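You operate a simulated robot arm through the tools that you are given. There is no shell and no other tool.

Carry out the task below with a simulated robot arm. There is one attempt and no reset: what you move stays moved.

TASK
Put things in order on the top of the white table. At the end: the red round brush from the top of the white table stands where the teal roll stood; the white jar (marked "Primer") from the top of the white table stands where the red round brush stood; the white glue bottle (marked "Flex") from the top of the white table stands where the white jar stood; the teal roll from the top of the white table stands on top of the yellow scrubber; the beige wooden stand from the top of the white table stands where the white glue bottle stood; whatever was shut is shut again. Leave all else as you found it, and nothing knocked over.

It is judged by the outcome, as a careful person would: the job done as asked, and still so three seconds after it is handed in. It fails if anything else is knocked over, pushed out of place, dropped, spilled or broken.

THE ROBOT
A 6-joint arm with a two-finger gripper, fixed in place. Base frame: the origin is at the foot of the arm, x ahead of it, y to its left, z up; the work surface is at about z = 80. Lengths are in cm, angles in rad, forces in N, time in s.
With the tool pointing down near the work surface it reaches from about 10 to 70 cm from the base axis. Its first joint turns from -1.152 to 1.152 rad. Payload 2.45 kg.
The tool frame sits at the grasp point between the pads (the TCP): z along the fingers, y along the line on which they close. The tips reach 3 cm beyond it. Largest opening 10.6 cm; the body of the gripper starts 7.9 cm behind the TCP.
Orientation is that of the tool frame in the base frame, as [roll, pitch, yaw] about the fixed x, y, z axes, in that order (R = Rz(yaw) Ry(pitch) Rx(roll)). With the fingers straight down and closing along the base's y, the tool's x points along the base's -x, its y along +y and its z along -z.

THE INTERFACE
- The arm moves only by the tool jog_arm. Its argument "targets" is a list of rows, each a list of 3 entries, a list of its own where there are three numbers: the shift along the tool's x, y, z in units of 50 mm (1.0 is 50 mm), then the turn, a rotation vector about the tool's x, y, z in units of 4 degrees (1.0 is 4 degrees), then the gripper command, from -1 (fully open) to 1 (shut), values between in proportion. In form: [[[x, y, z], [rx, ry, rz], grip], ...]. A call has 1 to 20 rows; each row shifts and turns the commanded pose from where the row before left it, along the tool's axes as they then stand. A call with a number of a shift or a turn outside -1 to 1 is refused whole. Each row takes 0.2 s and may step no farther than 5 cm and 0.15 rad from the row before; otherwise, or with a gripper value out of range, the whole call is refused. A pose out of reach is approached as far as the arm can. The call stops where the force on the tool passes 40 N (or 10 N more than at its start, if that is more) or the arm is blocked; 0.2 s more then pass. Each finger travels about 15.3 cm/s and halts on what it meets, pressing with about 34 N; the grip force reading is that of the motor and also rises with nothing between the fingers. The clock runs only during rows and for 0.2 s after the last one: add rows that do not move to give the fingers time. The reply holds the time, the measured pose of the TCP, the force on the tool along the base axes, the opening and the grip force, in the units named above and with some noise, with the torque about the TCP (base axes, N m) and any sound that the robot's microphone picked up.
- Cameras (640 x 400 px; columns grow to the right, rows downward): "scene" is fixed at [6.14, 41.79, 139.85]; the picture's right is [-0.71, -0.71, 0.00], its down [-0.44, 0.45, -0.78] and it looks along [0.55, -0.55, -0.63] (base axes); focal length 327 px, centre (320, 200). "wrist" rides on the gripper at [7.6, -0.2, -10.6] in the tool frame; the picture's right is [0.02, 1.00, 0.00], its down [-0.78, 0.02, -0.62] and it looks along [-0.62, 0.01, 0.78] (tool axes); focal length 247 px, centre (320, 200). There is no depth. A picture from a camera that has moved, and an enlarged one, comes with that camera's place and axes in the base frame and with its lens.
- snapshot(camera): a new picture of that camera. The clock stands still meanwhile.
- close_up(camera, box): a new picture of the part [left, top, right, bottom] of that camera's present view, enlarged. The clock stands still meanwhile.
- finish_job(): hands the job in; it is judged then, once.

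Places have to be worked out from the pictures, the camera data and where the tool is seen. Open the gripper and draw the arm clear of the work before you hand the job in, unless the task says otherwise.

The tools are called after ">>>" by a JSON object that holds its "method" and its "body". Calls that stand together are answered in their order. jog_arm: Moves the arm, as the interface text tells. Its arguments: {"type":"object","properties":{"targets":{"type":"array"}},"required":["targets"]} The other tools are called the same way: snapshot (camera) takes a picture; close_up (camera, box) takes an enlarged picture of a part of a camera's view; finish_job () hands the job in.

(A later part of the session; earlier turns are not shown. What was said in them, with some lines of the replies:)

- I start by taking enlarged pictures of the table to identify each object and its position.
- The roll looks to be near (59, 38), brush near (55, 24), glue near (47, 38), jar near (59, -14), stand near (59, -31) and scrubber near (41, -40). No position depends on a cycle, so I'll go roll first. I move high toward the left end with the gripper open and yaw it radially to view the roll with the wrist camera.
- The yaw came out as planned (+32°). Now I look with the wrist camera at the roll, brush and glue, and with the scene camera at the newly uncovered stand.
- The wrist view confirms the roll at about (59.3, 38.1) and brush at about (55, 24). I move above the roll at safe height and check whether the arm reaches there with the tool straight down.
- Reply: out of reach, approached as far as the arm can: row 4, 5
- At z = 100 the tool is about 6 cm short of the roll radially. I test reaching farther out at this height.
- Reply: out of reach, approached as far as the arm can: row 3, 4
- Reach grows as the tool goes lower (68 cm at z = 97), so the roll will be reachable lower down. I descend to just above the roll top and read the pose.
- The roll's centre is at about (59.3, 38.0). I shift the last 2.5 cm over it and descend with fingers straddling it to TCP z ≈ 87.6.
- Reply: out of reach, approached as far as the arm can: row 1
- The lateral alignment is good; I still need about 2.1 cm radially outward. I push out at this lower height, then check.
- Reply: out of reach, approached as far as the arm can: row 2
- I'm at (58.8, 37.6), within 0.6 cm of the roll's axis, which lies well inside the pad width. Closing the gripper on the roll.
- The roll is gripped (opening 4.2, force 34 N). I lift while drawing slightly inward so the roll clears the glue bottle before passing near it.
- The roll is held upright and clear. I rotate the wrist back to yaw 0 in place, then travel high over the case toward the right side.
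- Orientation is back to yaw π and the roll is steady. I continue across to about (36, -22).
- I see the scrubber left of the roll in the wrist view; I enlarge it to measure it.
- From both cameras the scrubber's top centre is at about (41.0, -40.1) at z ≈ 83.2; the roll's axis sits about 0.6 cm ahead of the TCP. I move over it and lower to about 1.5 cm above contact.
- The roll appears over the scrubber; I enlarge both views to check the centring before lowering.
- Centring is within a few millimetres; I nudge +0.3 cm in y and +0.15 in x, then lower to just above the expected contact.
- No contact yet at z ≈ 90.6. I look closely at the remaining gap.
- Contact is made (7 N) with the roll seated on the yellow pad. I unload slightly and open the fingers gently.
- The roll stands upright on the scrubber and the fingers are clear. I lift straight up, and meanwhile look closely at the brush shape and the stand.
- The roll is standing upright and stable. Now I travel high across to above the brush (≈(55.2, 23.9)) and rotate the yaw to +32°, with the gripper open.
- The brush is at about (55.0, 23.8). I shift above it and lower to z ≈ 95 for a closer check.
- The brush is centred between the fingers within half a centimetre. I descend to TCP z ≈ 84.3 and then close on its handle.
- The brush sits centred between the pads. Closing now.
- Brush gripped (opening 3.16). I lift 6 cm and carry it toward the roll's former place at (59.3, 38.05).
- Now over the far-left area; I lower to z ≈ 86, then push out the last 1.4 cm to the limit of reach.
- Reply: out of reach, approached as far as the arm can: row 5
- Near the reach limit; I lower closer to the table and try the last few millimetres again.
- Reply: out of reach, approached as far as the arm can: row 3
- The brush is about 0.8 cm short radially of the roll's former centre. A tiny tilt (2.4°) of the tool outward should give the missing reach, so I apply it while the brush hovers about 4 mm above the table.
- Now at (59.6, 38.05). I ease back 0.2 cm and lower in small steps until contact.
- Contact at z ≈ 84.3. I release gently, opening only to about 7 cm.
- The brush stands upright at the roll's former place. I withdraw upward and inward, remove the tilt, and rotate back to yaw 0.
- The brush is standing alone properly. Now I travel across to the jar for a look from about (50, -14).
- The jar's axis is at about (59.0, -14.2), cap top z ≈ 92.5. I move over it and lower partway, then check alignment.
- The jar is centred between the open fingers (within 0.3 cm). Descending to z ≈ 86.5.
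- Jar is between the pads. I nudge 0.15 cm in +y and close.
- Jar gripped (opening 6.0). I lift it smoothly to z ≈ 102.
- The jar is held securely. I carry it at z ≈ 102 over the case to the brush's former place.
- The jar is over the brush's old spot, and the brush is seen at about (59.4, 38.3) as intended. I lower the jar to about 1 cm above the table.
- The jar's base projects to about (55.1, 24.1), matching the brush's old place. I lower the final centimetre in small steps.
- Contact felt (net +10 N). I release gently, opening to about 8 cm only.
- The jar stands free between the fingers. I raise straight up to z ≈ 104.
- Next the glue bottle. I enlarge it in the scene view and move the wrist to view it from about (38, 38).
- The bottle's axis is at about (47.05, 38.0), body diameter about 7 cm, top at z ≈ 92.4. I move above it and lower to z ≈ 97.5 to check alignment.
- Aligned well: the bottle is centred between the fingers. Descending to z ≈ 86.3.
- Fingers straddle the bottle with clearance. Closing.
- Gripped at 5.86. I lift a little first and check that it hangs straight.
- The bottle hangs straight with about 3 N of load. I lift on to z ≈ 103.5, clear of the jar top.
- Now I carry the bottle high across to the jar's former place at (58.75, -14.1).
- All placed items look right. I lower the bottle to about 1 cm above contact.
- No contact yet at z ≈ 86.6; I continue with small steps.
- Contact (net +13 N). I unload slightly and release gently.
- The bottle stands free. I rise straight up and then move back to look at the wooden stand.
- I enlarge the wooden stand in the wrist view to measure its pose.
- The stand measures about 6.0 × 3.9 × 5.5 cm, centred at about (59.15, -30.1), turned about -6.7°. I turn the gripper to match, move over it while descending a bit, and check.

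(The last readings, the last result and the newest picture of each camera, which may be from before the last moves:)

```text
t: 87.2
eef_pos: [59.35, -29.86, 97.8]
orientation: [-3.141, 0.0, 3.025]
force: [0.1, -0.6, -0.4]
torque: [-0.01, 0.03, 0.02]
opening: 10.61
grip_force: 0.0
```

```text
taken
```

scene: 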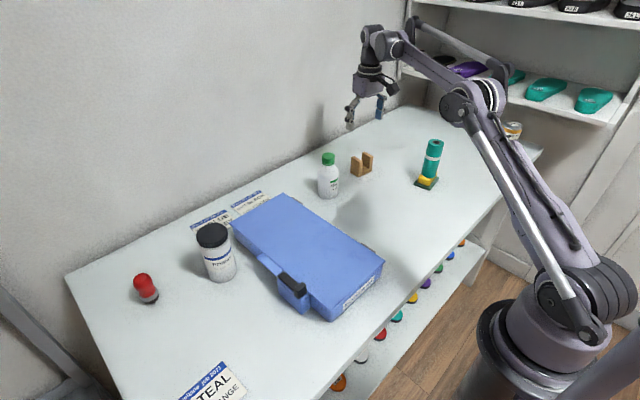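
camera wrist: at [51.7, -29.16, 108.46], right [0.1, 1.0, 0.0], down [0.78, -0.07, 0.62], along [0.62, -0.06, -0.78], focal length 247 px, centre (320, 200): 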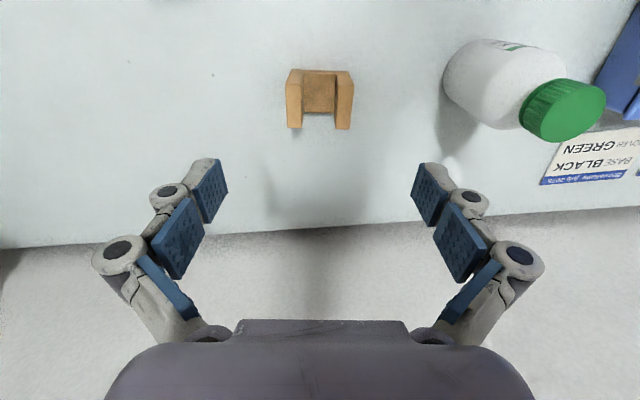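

Alignment is good; the stand is 0.2 cm off in each tool axis. I correct and descend to z ≈ 84.

>>> {"method": "jog_arm", "body": {"targets": [[[0.034, -0.04, 0.4], [0, 0, 0], -1], [[0, 0, 0.5], [0, 0, 0], -1], [[0, 0, 0.5], [0, 0, 0], -1], [[0, 0, 0.5], [0, 0, 0], -1], [[0, 0, 0.5], [0, 0, 0], -1], [[0, 0, 0.3], [0, 0, 0], -1], [[0, 0, 0.06], [0, 0, 0], -1], [[0, 0, 0], [0, 0, 0], -1]]}}

>>> {"method": "snapshot", "body": {"camera": "wrist"}}

>>> {"method": "close_up", "body": {"camera": "scene", "box": [310, 80, 450, 210]}}

```text
t: 89.0
eef_pos: [59.06, -30.19, 83.91]
orientation: [-3.14, -0.001, 3.023]
force: [-1.0, -0.1, -0.3]
torque: [-0.04, -0.01, 0.01]
opening: 10.63
grip_force: 0.0
```

```text
taken
camera wrist: at [51.39, -29.4, 94.64], right [0.1, 1.0, 0.0], down [0.78, -0.07, 0.62], along [0.62, -0.06, -0.78], focal length 247 px, centre (320, 200)
```

wrist: 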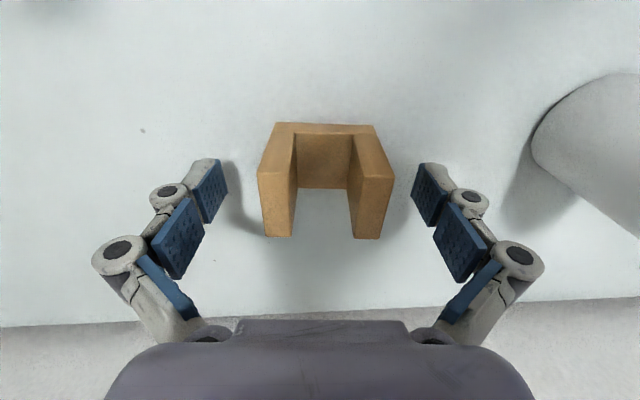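

```text
3.08 times, centred on (380, 145) of scene
camera zoom: at [6.14, 41.79, 139.85], right [-0.71, -0.71, 0.0], down [-0.44, 0.45, -0.78], along [0.55, -0.55, -0.63], focal length 1005 px, centre (135, 369)
```

zoom: 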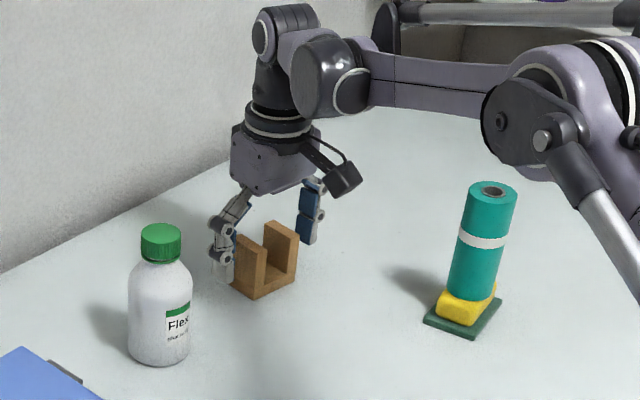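

The stand is between the pads, 0.25 cm off-centre. I nudge and close.

>>> {"method": "jog_arm", "body": {"targets": [[[0, 0.045, 0], [0, 0, 0], -0.7], [[0, 0, 0], [0, 0, 0], -0.4], [[0, 0, 0], [0, 0, 0], -0.15], [[0, 0, 0], [0, 0, 0], 1], [[0, 0, 0], [0, 0, 0], 1]]}}

>>> {"method": "snapshot", "body": {"camera": "wrist"}}

```text
t: 90.2
eef_pos: [59.02, -29.93, 83.98]
orientation: [3.14, -0.001, 3.023]
force: [1.2, 0.1, 4.3]
torque: [0.03, -0.03, -0.03]
opening: 5.88
grip_force: 34.0
```

```text
taken
camera wrist: at [51.4, -29.18, 94.65], right [0.1, 1.0, 0.0], down [0.78, -0.07, 0.62], along [0.62, -0.06, -0.78], focal length 247 px, centre (320, 200)
```

wrist: 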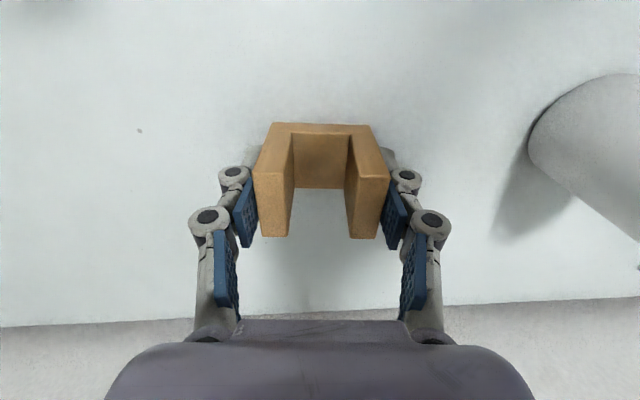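

Stand gripped (5.88). I lift it, drawing slightly inward, to z ≈ 102.

>>> {"method": "jog_arm", "body": {"targets": [[[0, 0, -0.1], [0, 0, 0], 1], [[0, 0, -0.3], [0, 0, 0], 1], [[0.1, 0, -0.5], [0, 0, 0], 1], [[0.2, 0, -0.5], [0, 0, 0], 1], [[0.2, 0, -0.6], [0, 0, 0], 1], [[0.2, 0, -0.6], [0, 0, 0], 1], [[0.2, 0, -0.6], [0, 0, 0], 1], [[0.2, 0, -0.4], [0, 0, 0], 1], [[0, 0, 0], [0, 0, -0.84], 1], [[0, 0, 0], [0, 0, -0.84], 1], [[0, 0, 0], [0, 0, 0], 1]]}}

>>> {"method": "snapshot", "body": {"camera": "scene"}}

```text
t: 92.6
eef_pos: [53.54, -29.42, 102.03]
orientation: [-3.141, 0.0, -3.142]
force: [0.3, 0.0, 0.1]
torque: [0.01, 0.03, -0.01]
opening: 5.87
grip_force: 33.9
```

```text
taken
```

scene: 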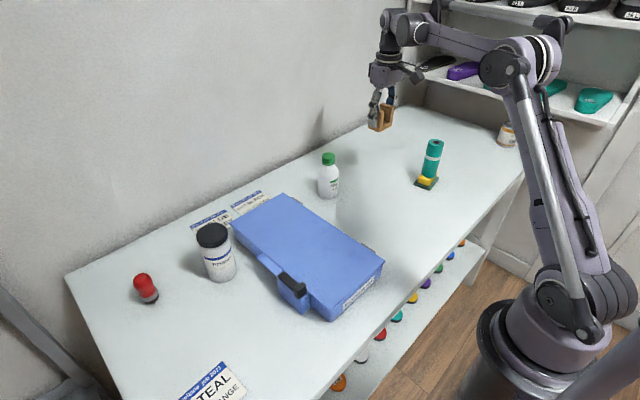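

Stand held at yaw 0. I carry it high across to the glue bottle's former place at (47.1, 38.0).

>>> {"method": "jog_arm", "body": {"targets": [[[0.064, 0.3, 0], [0, 0, 0], 1], [[0.064, 0.5, 0], [0, 0, 0], 1], [[0.064, 0.75, 0], [0, 0, 0], 1], [[0.064, 0.75, 0], [0, 0, 0], 1], [[0.064, 0.75, 0], [0, 0, 0], 1], [[0.064, 0.75, 0], [0, 0, 0], 1], [[0.064, 0.75, 0], [0, 0, 0], 1], [[0.064, 0.75, 0], [0, 0, 0], 1], [[0.064, 0.75, 0], [0, 0, 0], 1], [[0.064, 0.75, 0], [0, 0, 0], 1], [[0.064, 0.75, 0], [0, 0, 0], 1], [[0.064, 0.75, 0], [0, 0, 0], 1], [[0.064, 0.75, 0], [0, 0, 0], 1], [[0.064, 0.75, 0], [0, 0, 0], 1], [[0.064, 0.75, 0], [0, 0, 0], 1], [[0.064, 0.75, 0], [0, 0, 0], 1], [[0.064, 0.75, 0], [0, 0, 0], 1], [[0.064, 0.75, 0], [0, 0, 0], 1], [[0.064, 0.5, 0], [0, 0, 0], 1], [[0.064, 0.18, 0], [0, 0, 0], 1]]}}

>>> {"method": "snapshot", "body": {"camera": "wrist"}}

>>> {"method": "snapshot", "body": {"camera": "scene"}}

```text
t: 96.8
eef_pos: [47.08, 37.93, 102.24]
orientation: [3.141, -0.002, 3.141]
force: [-1.0, -0.2, -1.4]
torque: [0.03, -0.01, 0.01]
opening: 5.87
grip_force: 34.0
```

```text
taken
camera wrist: at [39.55, 37.84, 112.8], right [-0.02, 1.0, 0.0], down [0.78, 0.02, 0.62], along [0.62, 0.01, -0.78], focal length 247 px, centre (320, 200)
```

wrist: 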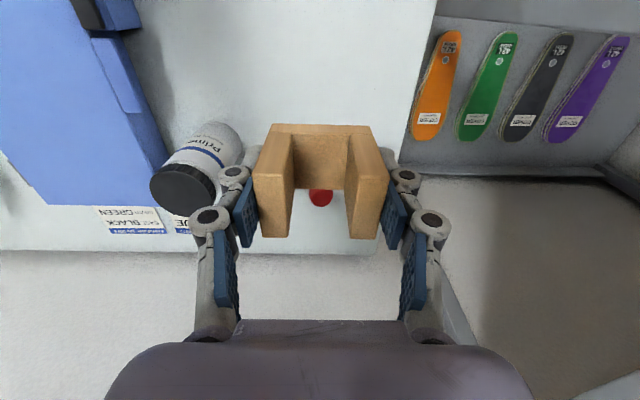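

```text
taken
```

scene: 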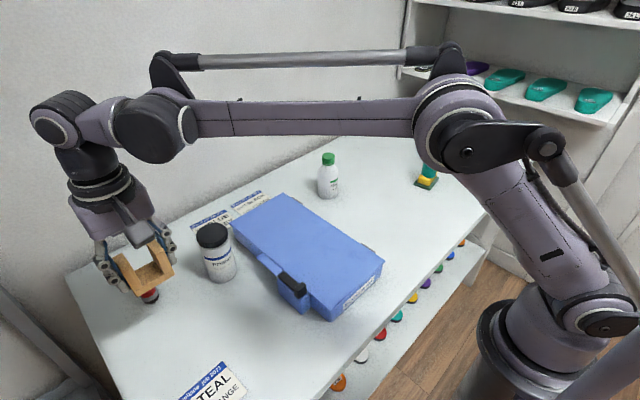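

Over the target spot; I lower the stand to about 1 cm above the table.

>>> {"method": "jog_arm", "body": {"targets": [[[0, 0, 0.3], [0, 0, 0], 1], [[0, 0, 0.5], [0, 0, 0], 1], [[0, 0, 0.6], [0, 0, 0], 1], [[0, 0, 0.6], [0, 0, 0], 1], [[0, 0, 0.6], [0, 0, 0], 1], [[0, 0, 0.5], [0, 0, 0], 1], [[0, 0, 0.32], [0, 0, 0], 1], [[0, 0, 0], [0, 0, 0], 1]]}}

>>> {"method": "jog_arm", "body": {"targets": [[[0, 0, 0.1], [0, 0, 0], 1], [[0, 0, 0.04], [0, 0, 0], 1], [[0, 0, 0], [0, 0, 0], 1]]}}

>>> {"method": "close_up", "body": {"camera": "scene", "box": [80, 220, 260, 370]}}

```text
t: 98.6
eef_pos: [47.14, 37.87, 85.01]
orientation: [-3.14, 0.0, -3.141]
force: [0.1, -0.4, -1.0]
torque: [-0.04, 0.02, -0.03]
opening: 5.85
grip_force: 33.8
```

```text
t: 99.4
eef_pos: [47.18, 37.85, 84.21]
orientation: [3.141, 0.0, 3.14]
force: [0.2, -0.1, -0.5]
torque: [0.0, 0.01, -0.01]
opening: 5.9
grip_force: 33.9
```

```text
2.67 times, centred on (170, 295) of scene
camera zoom: at [6.14, 41.79, 139.85], right [-0.71, -0.71, 0.0], down [-0.44, 0.45, -0.78], along [0.55, -0.55, -0.63], focal length 871 px, centre (720, -53)
```

zoom: 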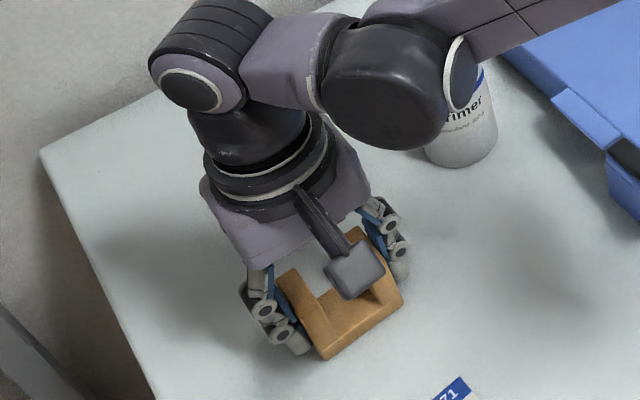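

The stand is just above the table with no contact yet; I continue in 1.5 mm steps.

>>> {"method": "jog_arm", "body": {"targets": [[[0, 0, 0.03], [0, 0, 0], 1], [[0, 0, 0], [0, 0, 0], 1]]}}

>>> {"method": "jog_arm", "body": {"targets": [[[0, 0, 0.03], [0, 0, 0], 1], [[0, 0, 0], [0, 0, 0], 1]]}}

```text
t: 100.0
eef_pos: [47.15, 38.01, 83.95]
orientation: [3.141, 0.002, -3.139]
force: [0.1, -0.2, 0.3]
torque: [0.07, -0.04, -0.01]
opening: 5.88
grip_force: 33.9
```

```text
t: 100.6
eef_pos: [47.09, 37.98, 84.09]
orientation: [3.141, -0.001, -3.141]
force: [0.9, -2.2, 16.6]
torque: [0.01, -0.04, -0.03]
opening: 5.86
grip_force: 34.5
```

Contact at 16.6 N. I unload slightly and release gently to about 8.5 cm.

>>> {"method": "jog_arm", "body": {"targets": [[[0, 0, -0.02], [0, 0, 0], 0.2], [[0, 0, 0], [0, 0, 0], -0.08], [[0, 0, 0], [0, 0, 0], -0.18], [[0, 0, 0], [0, 0, 0], -0.35], [[0, 0, 0], [0, 0, 0], -0.6], [[0, 0, 0], [0, 0, 0], -0.8], [[0, 0, 0], [0, 0, 0], -0.8]]}}

>>> {"method": "snapshot", "body": {"camera": "wrist"}}

```text
t: 102.2
eef_pos: [47.2, 37.91, 84.04]
orientation: [3.141, 0.0, 3.141]
force: [0.3, 0.1, -1.3]
torque: [0.0, -0.03, -0.01]
opening: 9.55
grip_force: 0.1
```

```text
taken
camera wrist: at [39.51, 37.88, 94.7], right [-0.02, 1.0, 0.0], down [0.78, 0.02, 0.62], along [0.62, 0.01, -0.78], focal length 247 px, centre (320, 200)
```

wrist: 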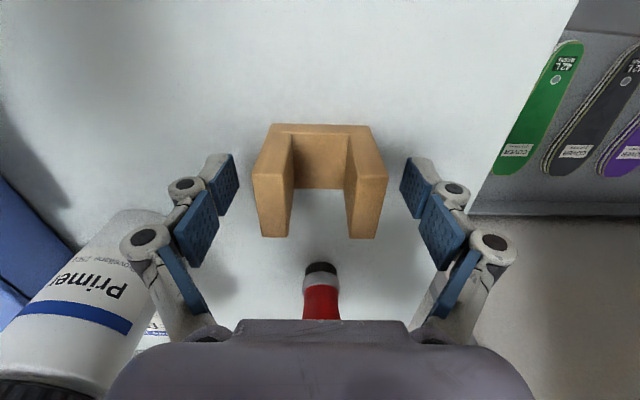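

The stand is released and standing. I rise straight up and then retract toward the starting pose.

>>> {"method": "jog_arm", "body": {"targets": [[[0, 0, -0.2], [0, 0, 0], -0.8], [[0, 0, -0.5], [0, 0, 0], -0.8], [[0, 0, -0.7], [0, 0, 0], -0.8], [[0, 0, -0.7], [0, 0, 0], -0.8], [[0, 0, -0.7], [0, 0, 0], -0.8], [[0, 0, -0.7], [0, 0, 0], -0.8], [[0, 0, -0.7], [0, 0, 0], -0.9], [[0.3, -0.4, 0], [0, 0, 0], -1], [[0.4, -0.7, 0], [0, 0, 0], -1], [[0.4, -0.8, 0], [0, 0, 0], -1], [[0.4, -0.8, 0], [0, 0, 0], -1], [[0.4, -0.8, 0], [0, 0, 0], -1], [[0.3, -0.8, 0], [0, 0, 0], -1], [[0.2, -0.8, 0], [0, 0, 0], -1], [[0, -0.8, 0], [0, 0, 0], -1], [[0, -0.8, 0], [0, 0, 0], -1], [[0, -0.8, 0], [0, 0, 0], -1], [[0, -0.8, 0], [0, 0, 0], -1], [[0, 0, 0], [0, 0, 0], -1]]}}

>>> {"method": "snapshot", "body": {"camera": "scene"}}

>>> {"method": "snapshot", "body": {"camera": "wrist"}}

```text
t: 106.2
eef_pos: [35.12, -3.55, 104.98]
orientation: [3.141, 0.0, -3.141]
force: [0.5, 0.2, 0.1]
torque: [0.0, 0.01, -0.01]
opening: 10.61
grip_force: 0.1
```

```text
taken
```

scene: 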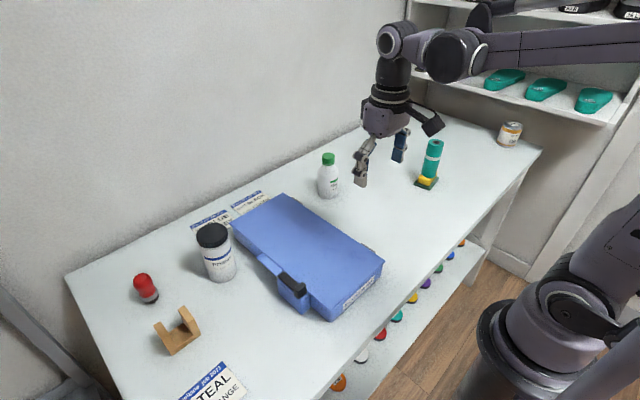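

```text
taken
camera wrist: at [27.47, -3.64, 115.68], right [-0.02, 1.0, 0.0], down [0.78, 0.02, 0.62], along [0.62, 0.01, -0.78], focal length 247 px, centre (320, 200)
```

wrist: 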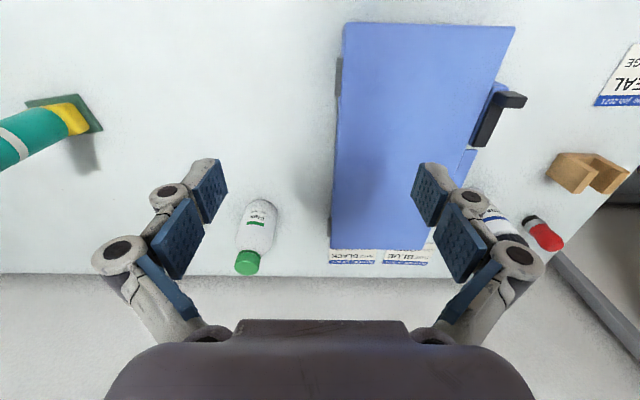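

Everything appears in place. I take enlarged views for a final check of each item and of the case.

>>> {"method": "close_up", "body": {"camera": "scene", "box": [100, 210, 280, 380]}}

>>> {"method": "close_up", "body": {"camera": "scene", "box": [300, 110, 460, 220]}}

>>> {"method": "close_up", "body": {"camera": "scene", "box": [180, 160, 400, 330]}}

```text
2.35 times, centred on (190, 295) of scene
camera zoom: at [6.14, 41.79, 139.85], right [-0.71, -0.71, 0.0], down [-0.44, 0.45, -0.78], along [0.55, -0.55, -0.63], focal length 769 px, centre (626, -24)
```

zoom: 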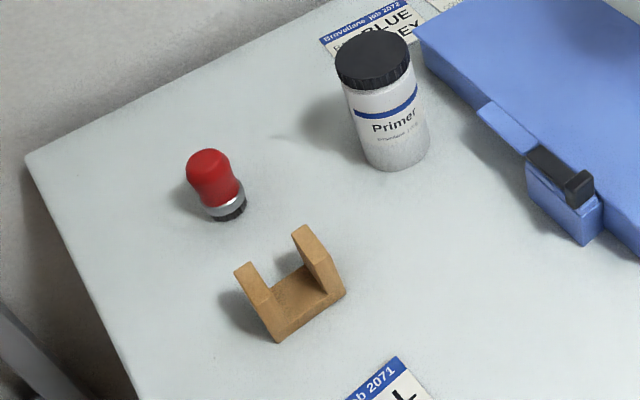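

```text
3.64 times, centred on (380, 165) of scene
camera zoom: at [6.14, 41.79, 139.85], right [-0.71, -0.71, 0.0], down [-0.44, 0.45, -0.78], along [0.55, -0.55, -0.63], focal length 1188 px, centre (102, 327)
```

zoom: 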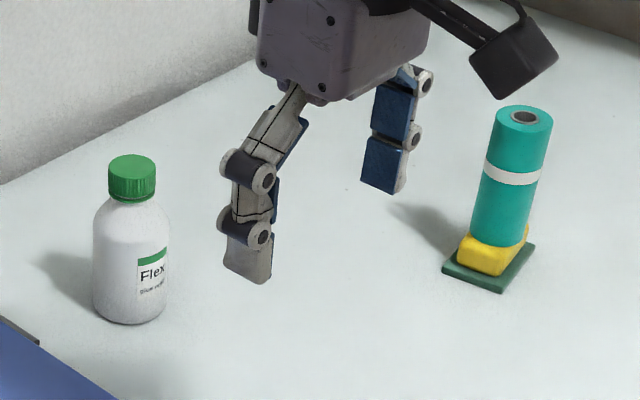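

```text
2.35 times, centred on (290, 245) of scene
camera zoom: at [6.14, 41.79, 139.85], right [-0.71, -0.71, 0.0], down [-0.44, 0.45, -0.78], along [0.55, -0.55, -0.63], focal length 769 px, centre (391, 94)
```

zoom: 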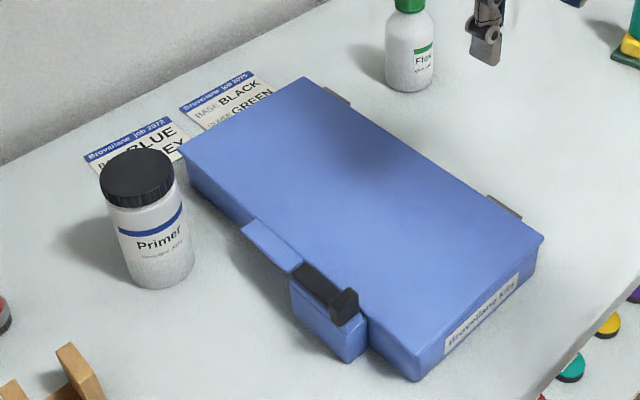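

All five items stand upright in their intended places: brush at the roll's spot, jar at the brush's, bottle at the jar's, stand at the bottle's, and roll on the scrubber. The case is still shut and unmoved, the scrubber hasn't shifted, and the arm is open and clear, so I hand the job in.

>>> {"method": "finish_job", "body": {}}

```text
The job is handed in.
```

I finished the rearrangement and handed the job in. The final pictures show all five items standing upright in their new places:

| Item | Now stands |
|---|---|
| Red round brush | Where the teal roll stood |
| White jar ("Primer") | Where the red brush stood |
| White glue bottle ("Flex") | Where the white jar stood |
| Beige wooden stand | Where the glue bottle stood |
| Teal roll | On top of the yellow scrubber |

- **Accuracy:** I judge each item to be within about 1 cm of its intended spot. The brush is the least certain, because the roll's place was at the limit of the arm's reach and I tilted the tool about 2.4° to get there.
- **Nothing else moved:** the blue case was never opened and has not shifted, and neither has the scrubber. Nothing was dropped or knocked over.
- **Arm:** the gripper is open and the arm is back near its starting pose, clear of the work.
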